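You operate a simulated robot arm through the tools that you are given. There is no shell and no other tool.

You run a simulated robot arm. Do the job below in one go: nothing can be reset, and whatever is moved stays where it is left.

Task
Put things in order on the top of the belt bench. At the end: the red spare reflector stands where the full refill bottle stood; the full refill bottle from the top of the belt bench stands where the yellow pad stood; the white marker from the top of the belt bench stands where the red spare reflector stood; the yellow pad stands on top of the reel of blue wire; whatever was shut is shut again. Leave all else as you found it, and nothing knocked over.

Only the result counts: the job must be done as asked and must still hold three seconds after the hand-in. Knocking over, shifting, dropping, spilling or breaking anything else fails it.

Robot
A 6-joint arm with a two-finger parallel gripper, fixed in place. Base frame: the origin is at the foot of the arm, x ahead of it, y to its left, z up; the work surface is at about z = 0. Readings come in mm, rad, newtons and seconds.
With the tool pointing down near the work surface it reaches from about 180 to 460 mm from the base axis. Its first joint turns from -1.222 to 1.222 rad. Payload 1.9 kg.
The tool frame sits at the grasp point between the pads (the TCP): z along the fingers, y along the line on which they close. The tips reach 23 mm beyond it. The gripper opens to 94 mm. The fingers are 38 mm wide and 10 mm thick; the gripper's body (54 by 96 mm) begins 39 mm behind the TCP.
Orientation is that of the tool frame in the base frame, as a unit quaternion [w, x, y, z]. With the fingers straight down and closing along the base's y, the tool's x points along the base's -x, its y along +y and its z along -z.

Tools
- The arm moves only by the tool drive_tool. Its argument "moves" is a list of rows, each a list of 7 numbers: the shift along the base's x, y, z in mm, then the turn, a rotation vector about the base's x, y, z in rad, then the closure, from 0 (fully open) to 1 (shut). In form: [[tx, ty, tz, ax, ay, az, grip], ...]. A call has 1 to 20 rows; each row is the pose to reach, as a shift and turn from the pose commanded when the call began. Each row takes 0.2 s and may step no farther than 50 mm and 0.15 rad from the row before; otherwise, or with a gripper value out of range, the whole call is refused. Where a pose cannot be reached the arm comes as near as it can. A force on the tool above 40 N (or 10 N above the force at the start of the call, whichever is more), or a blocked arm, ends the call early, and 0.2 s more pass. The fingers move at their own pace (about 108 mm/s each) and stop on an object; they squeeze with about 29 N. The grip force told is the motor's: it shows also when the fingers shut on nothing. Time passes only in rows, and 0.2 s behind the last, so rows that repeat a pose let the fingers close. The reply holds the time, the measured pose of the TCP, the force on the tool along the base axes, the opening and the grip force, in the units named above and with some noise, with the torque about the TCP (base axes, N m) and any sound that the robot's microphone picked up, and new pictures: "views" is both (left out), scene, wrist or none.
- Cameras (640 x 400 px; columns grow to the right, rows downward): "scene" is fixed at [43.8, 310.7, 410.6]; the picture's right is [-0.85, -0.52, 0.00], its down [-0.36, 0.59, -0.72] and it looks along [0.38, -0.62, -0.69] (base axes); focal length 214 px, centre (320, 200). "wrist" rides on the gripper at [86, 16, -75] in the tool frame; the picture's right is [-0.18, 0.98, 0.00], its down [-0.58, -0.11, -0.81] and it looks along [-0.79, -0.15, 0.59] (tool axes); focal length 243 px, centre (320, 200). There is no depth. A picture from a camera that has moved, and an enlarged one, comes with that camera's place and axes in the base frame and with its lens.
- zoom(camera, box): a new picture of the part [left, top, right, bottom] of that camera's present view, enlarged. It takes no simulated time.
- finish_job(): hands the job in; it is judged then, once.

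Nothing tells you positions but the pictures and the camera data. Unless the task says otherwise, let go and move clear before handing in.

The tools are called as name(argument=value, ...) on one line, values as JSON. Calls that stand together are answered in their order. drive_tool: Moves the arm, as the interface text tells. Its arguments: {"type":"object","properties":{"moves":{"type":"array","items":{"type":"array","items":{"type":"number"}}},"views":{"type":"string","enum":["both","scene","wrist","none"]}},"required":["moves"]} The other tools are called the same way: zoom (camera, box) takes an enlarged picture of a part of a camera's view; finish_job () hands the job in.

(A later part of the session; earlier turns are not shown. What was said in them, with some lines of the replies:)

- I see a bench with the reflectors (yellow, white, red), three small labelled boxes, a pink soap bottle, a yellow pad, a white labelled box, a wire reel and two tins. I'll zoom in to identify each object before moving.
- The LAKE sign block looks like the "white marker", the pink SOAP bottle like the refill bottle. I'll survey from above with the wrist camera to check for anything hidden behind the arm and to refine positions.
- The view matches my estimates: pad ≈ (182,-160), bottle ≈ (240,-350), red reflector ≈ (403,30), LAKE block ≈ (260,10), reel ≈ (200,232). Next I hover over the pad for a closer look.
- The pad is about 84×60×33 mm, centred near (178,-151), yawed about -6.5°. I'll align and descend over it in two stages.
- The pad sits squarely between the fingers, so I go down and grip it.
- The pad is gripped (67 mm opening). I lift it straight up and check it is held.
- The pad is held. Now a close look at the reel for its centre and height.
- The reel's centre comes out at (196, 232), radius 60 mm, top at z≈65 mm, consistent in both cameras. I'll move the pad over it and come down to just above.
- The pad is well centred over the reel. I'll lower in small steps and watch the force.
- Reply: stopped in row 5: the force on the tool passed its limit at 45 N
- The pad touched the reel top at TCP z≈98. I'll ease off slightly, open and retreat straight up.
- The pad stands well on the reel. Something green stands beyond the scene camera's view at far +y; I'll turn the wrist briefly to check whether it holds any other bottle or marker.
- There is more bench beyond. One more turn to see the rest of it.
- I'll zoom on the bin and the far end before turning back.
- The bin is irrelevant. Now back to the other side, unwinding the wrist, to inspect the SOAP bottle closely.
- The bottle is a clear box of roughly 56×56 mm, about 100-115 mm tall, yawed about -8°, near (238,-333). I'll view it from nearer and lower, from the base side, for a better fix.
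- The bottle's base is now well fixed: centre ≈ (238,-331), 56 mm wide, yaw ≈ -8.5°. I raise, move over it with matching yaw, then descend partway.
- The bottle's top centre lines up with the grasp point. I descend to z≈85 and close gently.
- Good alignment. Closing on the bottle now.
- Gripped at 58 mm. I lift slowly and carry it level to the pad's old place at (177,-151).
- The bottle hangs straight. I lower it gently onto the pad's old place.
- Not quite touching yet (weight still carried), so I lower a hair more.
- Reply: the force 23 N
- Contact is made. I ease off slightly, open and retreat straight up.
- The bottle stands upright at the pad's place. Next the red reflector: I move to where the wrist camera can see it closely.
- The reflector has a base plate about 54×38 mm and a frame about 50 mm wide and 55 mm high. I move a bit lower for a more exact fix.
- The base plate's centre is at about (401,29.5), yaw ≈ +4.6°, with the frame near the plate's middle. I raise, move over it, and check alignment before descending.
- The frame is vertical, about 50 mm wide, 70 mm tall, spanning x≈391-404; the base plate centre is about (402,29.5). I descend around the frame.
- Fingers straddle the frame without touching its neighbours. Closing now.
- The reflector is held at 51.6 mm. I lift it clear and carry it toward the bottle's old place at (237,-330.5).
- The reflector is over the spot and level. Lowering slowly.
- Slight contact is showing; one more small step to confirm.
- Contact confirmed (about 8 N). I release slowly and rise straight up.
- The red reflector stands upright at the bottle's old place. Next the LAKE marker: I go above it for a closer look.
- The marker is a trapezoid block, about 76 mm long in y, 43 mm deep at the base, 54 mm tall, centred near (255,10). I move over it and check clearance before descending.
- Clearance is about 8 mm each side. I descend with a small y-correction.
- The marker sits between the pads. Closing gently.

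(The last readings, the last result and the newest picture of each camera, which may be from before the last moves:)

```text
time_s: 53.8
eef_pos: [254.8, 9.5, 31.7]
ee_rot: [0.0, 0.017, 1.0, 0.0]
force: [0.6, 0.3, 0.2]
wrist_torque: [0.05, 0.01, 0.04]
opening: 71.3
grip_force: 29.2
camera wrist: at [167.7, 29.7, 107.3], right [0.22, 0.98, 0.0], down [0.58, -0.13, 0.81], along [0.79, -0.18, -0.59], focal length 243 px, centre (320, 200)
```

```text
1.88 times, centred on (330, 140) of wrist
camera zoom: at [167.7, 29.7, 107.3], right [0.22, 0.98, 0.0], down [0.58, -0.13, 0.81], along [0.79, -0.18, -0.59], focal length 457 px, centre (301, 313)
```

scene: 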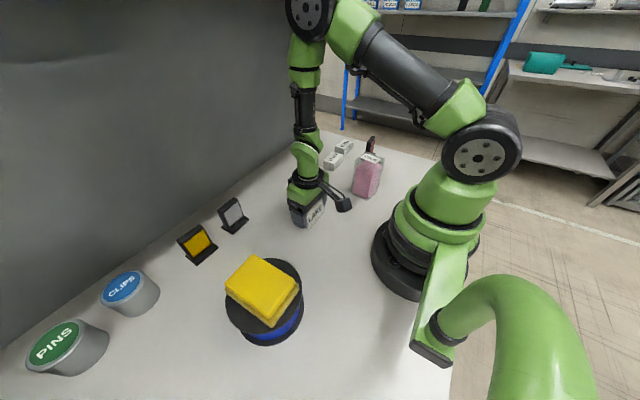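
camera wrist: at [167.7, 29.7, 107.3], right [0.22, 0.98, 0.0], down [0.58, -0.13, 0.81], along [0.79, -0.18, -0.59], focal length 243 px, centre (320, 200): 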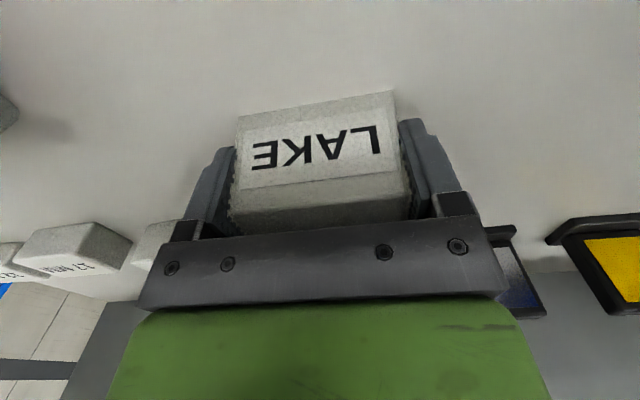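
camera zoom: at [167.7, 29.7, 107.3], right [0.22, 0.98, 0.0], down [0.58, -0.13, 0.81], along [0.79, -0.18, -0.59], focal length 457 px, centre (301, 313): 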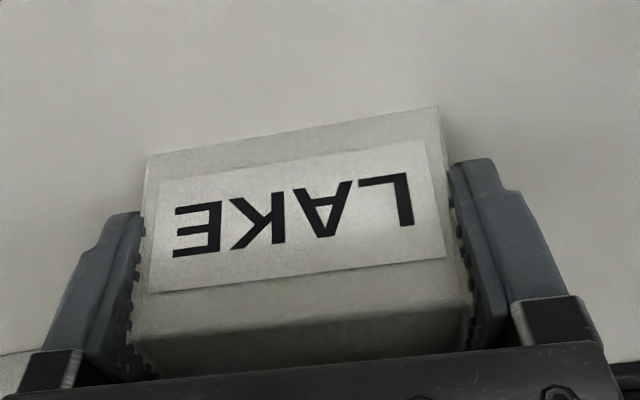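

Held at 71 mm. I lift it and carry it to the red reflector's old place at (402,29.5).

drive_tool(moves=[[0, 0, 5, 0, 0, 0, 1], [0, 0, 18, 0, 0, 0, 1], [0, 0, 38, 0, 0, 0, 1], [5, 0.5, 55, 0, 0, 0, 1], [18, 2.5, 60, 0, 0, 0.01, 1], [40, 5.5, 60, 0, 0, 0.02, 1], [66, 9, 60, 0, 0, 0.03, 1], [92, 12, 60, 0, 0, 0.035, 1], [116, 15, 60, 0, 0, 0.035, 1], [134, 17.5, 60, 0, 0, 0.035, 1], [144, 19, 58, 0, 0, 0.035, 1], [147.4, 19.2, 50, 0, 0, 0.035, 1], [147.4, 19.2, 50, 0, 0, 0.035, 1]], views="both")

zoom(camera="scene", box=[200, 120, 340, 240])

zoom(camera="wrist", box=[160, 40, 560, 240])

```text
time_s: 56.6
eef_pos: [400.5, 31.2, 82.2]
ee_rot: [0.0, 0.0, 1.0, 0.0]
force: [0.0, -1.3, -0.8]
wrist_torque: [-0.01, 0.04, -0.01]
opening: 71.5
grip_force: 28.9
camera wrist: at [314.7, 46.5, 157.3], right [0.18, 0.98, 0.0], down [0.58, -0.11, 0.81], along [0.79, -0.15, -0.59], focal length 243 px, centre (320, 200)
```

scene: 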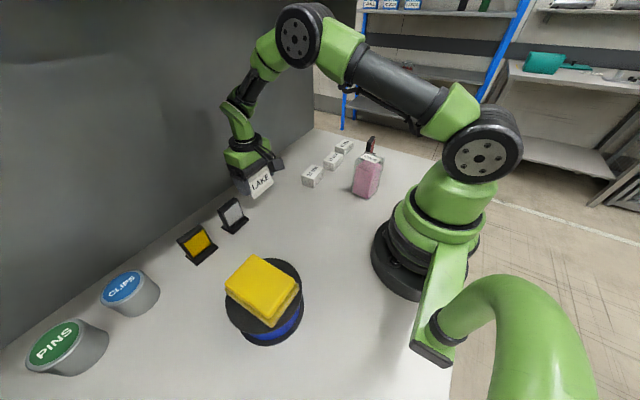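
wrist: 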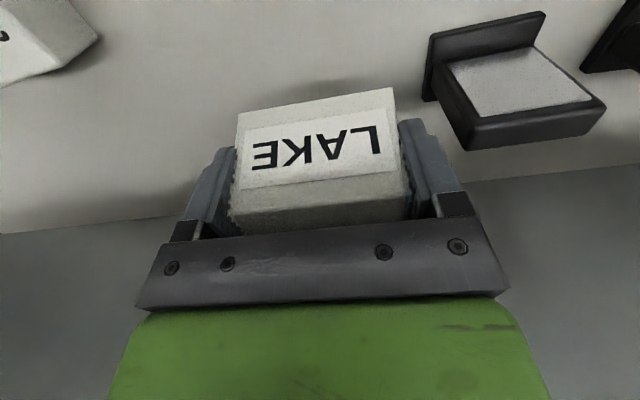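

```text
3.33 times, centred on (270, 180) of scene
camera zoom: at [43.8, 310.7, 410.6], right [-0.85, -0.52, 0.0], down [-0.36, 0.59, -0.72], along [0.38, -0.62, -0.69], focal length 715 px, centre (487, 267)
```

zoom: 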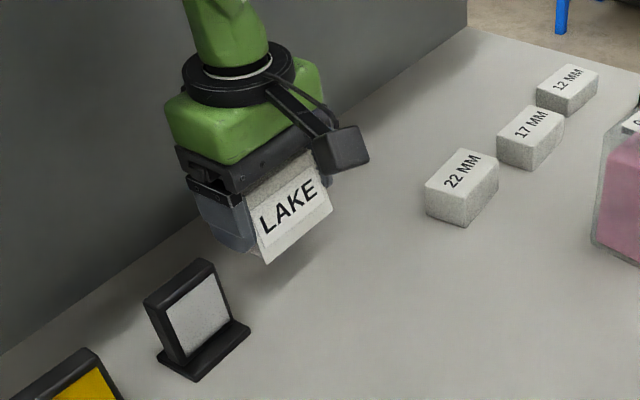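

```text
1.60 times, centred on (360, 140) of wrist
camera zoom: at [314.7, 46.5, 157.3], right [0.18, 0.98, 0.0], down [0.58, -0.11, 0.81], along [0.79, -0.15, -0.59], focal length 388 px, centre (256, 296)
```

zoom: 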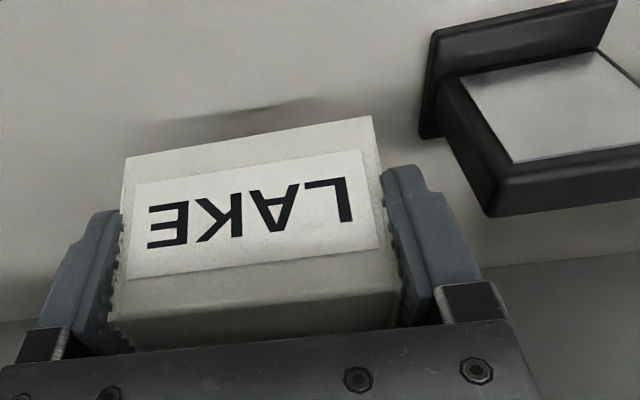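

Positioned. Lowering slowly.

drive_tool(moves=[[0, 0, -15, 0, 0, 0, 1], [0, 0, -30, 0, 0, 0, 1], [0, 0, -40, 0, 0, 0, 1], [0, 0, -45, 0, 0, 0, 1], [0, 0, -47.5, 0, 0, 0, 1], [0, 0, -48.5, 0, 0, 0, 1], [0, 0, -49, 0, 0, 0, 1]], views="scene")

```text
time_s: 58.2
eef_pos: [400.4, 30.0, 33.4]
ee_rot: [0.0, 0.0, 1.0, 0.0]
force: [0.0, 0.2, -0.5]
wrist_torque: [0.02, -0.02, 0.07]
opening: 71.4
grip_force: 29.1
```

scene: 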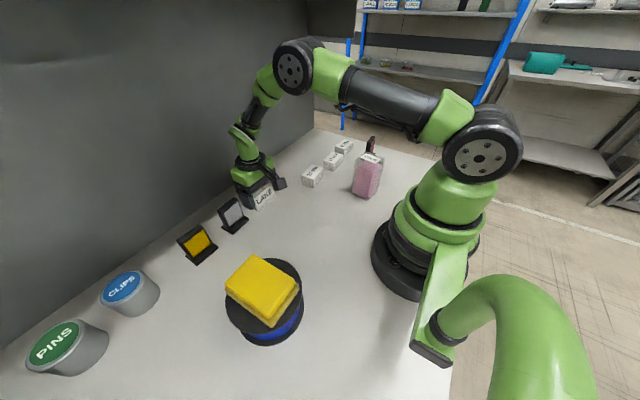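

drive_tool(moves=[[0.8, 0, -0.5, 0, 0, 0, 1], [0.8, 0, -1, 0, 0, 0, 1]], views="none")

```text
time_s: 58.8
eef_pos: [402.1, 29.6, 32.6]
ee_rot: [0.0, -0.001, 1.0, 0.001]
force: [0.7, 0.7, 0.8]
wrist_torque: [0.0, 0.0, 0.03]
opening: 71.6
grip_force: 28.7
```

drive_tool(moves=[[0, 0, -0.5, 0, 0, 0, 1]], views="none")

```text
time_s: 59.2
eef_pos: [402.0, 29.6, 31.5]
ee_rot: [0.001, 0.0, 1.0, 0.001]
force: [-3.6, -2.0, 12.3]
wrist_torque: [-0.04, 0.17, -0.02]
opening: 71.5
grip_force: 28.5
```

The marker is on the bench (12 N contact). I release with a limited opening to stay clear of the white reflector, then rise.

drive_tool(moves=[[0, 0, 0.3, 0, 0, 0, 0.22], [0, 0, 0.3, 0, 0, 0, 0.15], [0, 0, 0.3, 0, 0, 0, 0.08], [0, 0, 0.3, 0, 0, 0, 0.05], [0, 0, 0.3, 0, 0, 0, 0.05], [0, 0, 12, 0, 0, 0, 0.05], [0, 0, 30, 0, 0, 0, 0.05], [0, 0, 55, 0, 0, 0, 0.05], [0, 0, 90, 0, 0, 0, 0.05], [-30, 0, 120, 0, 0, 0, 0], [-70, 0, 140, 0, 0, 0, 0]], views="both")

zoom(camera="scene", box=[180, 130, 340, 270])

zoom(camera="wrist", box=[160, 0, 560, 220])

```text
time_s: 61.6
eef_pos: [331.6, 29.1, 171.4]
ee_rot: [0.0, 0.002, 1.0, -0.001]
force: [-0.6, 0.1, -0.5]
wrist_torque: [0.03, -0.03, 0.01]
opening: 94.0
grip_force: 0.1
camera wrist: at [244.2, 45.3, 246.7], right [0.18, 0.98, 0.0], down [0.58, -0.11, 0.81], along [0.79, -0.15, -0.59], focal length 243 px, centre (320, 200)
```

scene: 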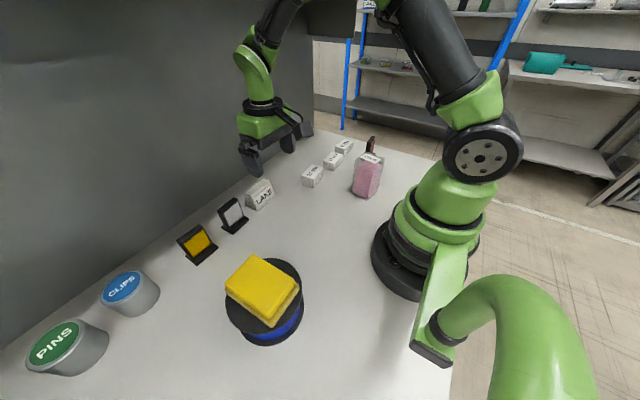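
wrist: 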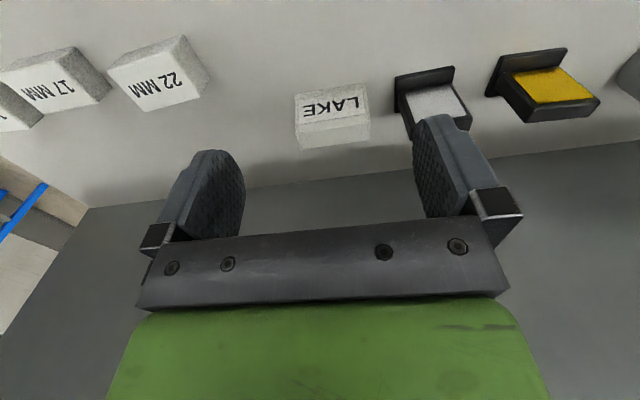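

```text
2.86 times, centred on (260, 200) of scene
camera zoom: at [43.8, 310.7, 410.6], right [-0.85, -0.52, 0.0], down [-0.36, 0.59, -0.72], along [0.38, -0.62, -0.69], focal length 613 px, centre (491, 200)
```

zoom: 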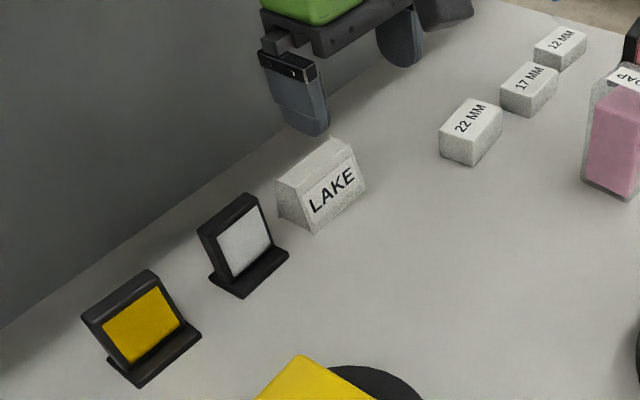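

```text
1.60 times, centred on (360, 110) of wrist
camera zoom: at [244.2, 45.3, 246.7], right [0.18, 0.98, 0.0], down [0.58, -0.11, 0.81], along [0.79, -0.15, -0.59], focal length 388 px, centre (256, 344)
```

zoom: 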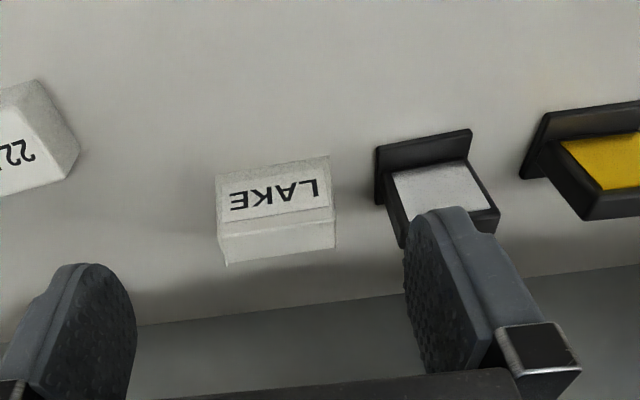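

All four moves look done: the pad is on the reel, the bottle is in the pad's place, the red reflector in the bottle's place, and the LAKE marker in the reflector's place. I raise the arm clear and take a last look.

drive_tool(moves=[[-20, -20, 30, 0, 0, 0, 0], [-45, -50, 60, 0, 0, 0, 0], [-70, -80, 90, 0, 0, 0, 0], [-85, -110, 110, 0, 0, 0, 0], [-90, -140, 120, 0, 0, 0, 0], [-90, -140, 120, 0, 0, 0, 0]], views="both")

zoom(camera="scene", box=[180, 110, 420, 360])

zoom(camera="wrist", box=[0, 0, 640, 200])

```text
time_s: 63.0
eef_pos: [243.2, -111.7, 289.7]
ee_rot: [0.0, 0.0, 1.0, 0.0]
force: [-0.2, 0.2, -0.1]
wrist_torque: [-0.01, 0.04, -0.01]
opening: 94.2
grip_force: 0.1
camera wrist: at [154.6, -95.5, 366.1], right [0.18, 0.98, 0.0], down [0.58, -0.11, 0.81], along [0.79, -0.15, -0.59], focal length 243 px, centre (320, 200)
```

scene: 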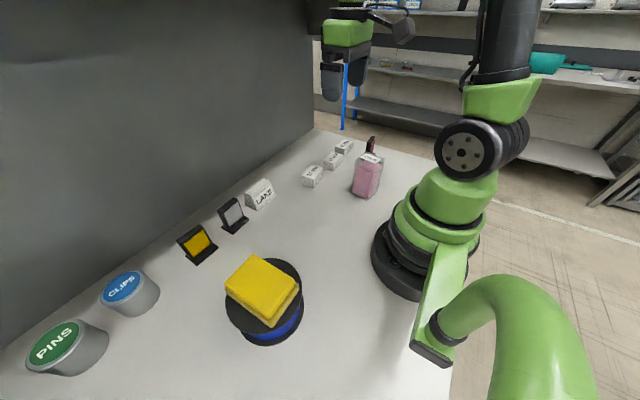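
wrist: 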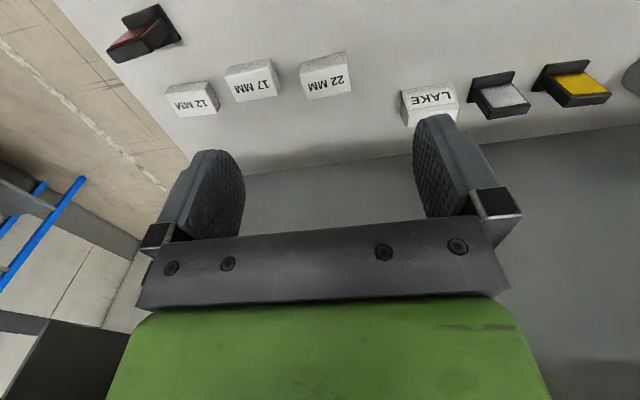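

```text
1.60 times, centred on (300, 235) of scene
camera zoom: at [43.8, 310.7, 410.6], right [-0.85, -0.52, 0.0], down [-0.36, 0.59, -0.72], along [0.38, -0.62, -0.69], focal length 343 px, centre (352, 144)
```

zoom: 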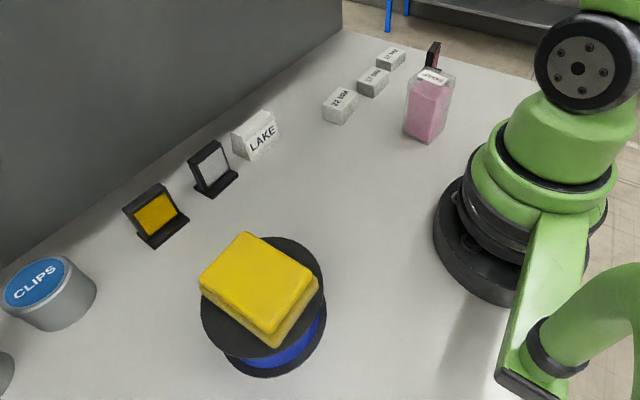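

```text
1.00 times, centred on (320, 100) of wrist (not enlarged: the box is as wide or as high as the picture)
camera zoom: at [154.6, -95.5, 366.1], right [0.18, 0.98, 0.0], down [0.58, -0.11, 0.81], along [0.79, -0.15, -0.59], focal length 243 px, centre (320, 300)
```

zoom: 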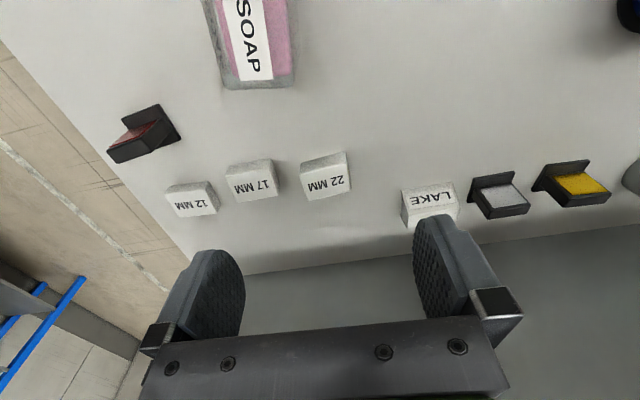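

Everything stands upright in its new place. The other items look as they were at the start, nothing was opened, and the arm is clear and empty, so I'm handing in.

finish_job()

```text
The job is handed in.
```

I finished all four moves and handed the job in. The last pictures showed everything upright, nothing else visibly shifted, and the arm empty and clear.

| Item | Now stands | Approx. position (x, y, mm) |
|---|---|---|
| Yellow pad | on top of the reel of blue wire | (196, 232) |
| Full refill bottle (SOAP) | where the yellow pad stood | (177, -151) |
| Red spare reflector | where the bottle stood | (237, -330) |
| White marker (LAKE block) | where the red reflector stood | (402, 30) |

- **White marker:** nothing on the bench is labelled as a marker, so I took the white LAKE block to be it. The white reflector was the only other likely candidate, and I left it in place.
- **Positions:** they are estimated from the pictures, so each could be off by a few millimetres.
- **Shut items:** I opened nothing, so the PINS and CLIPS tins are as I found them.
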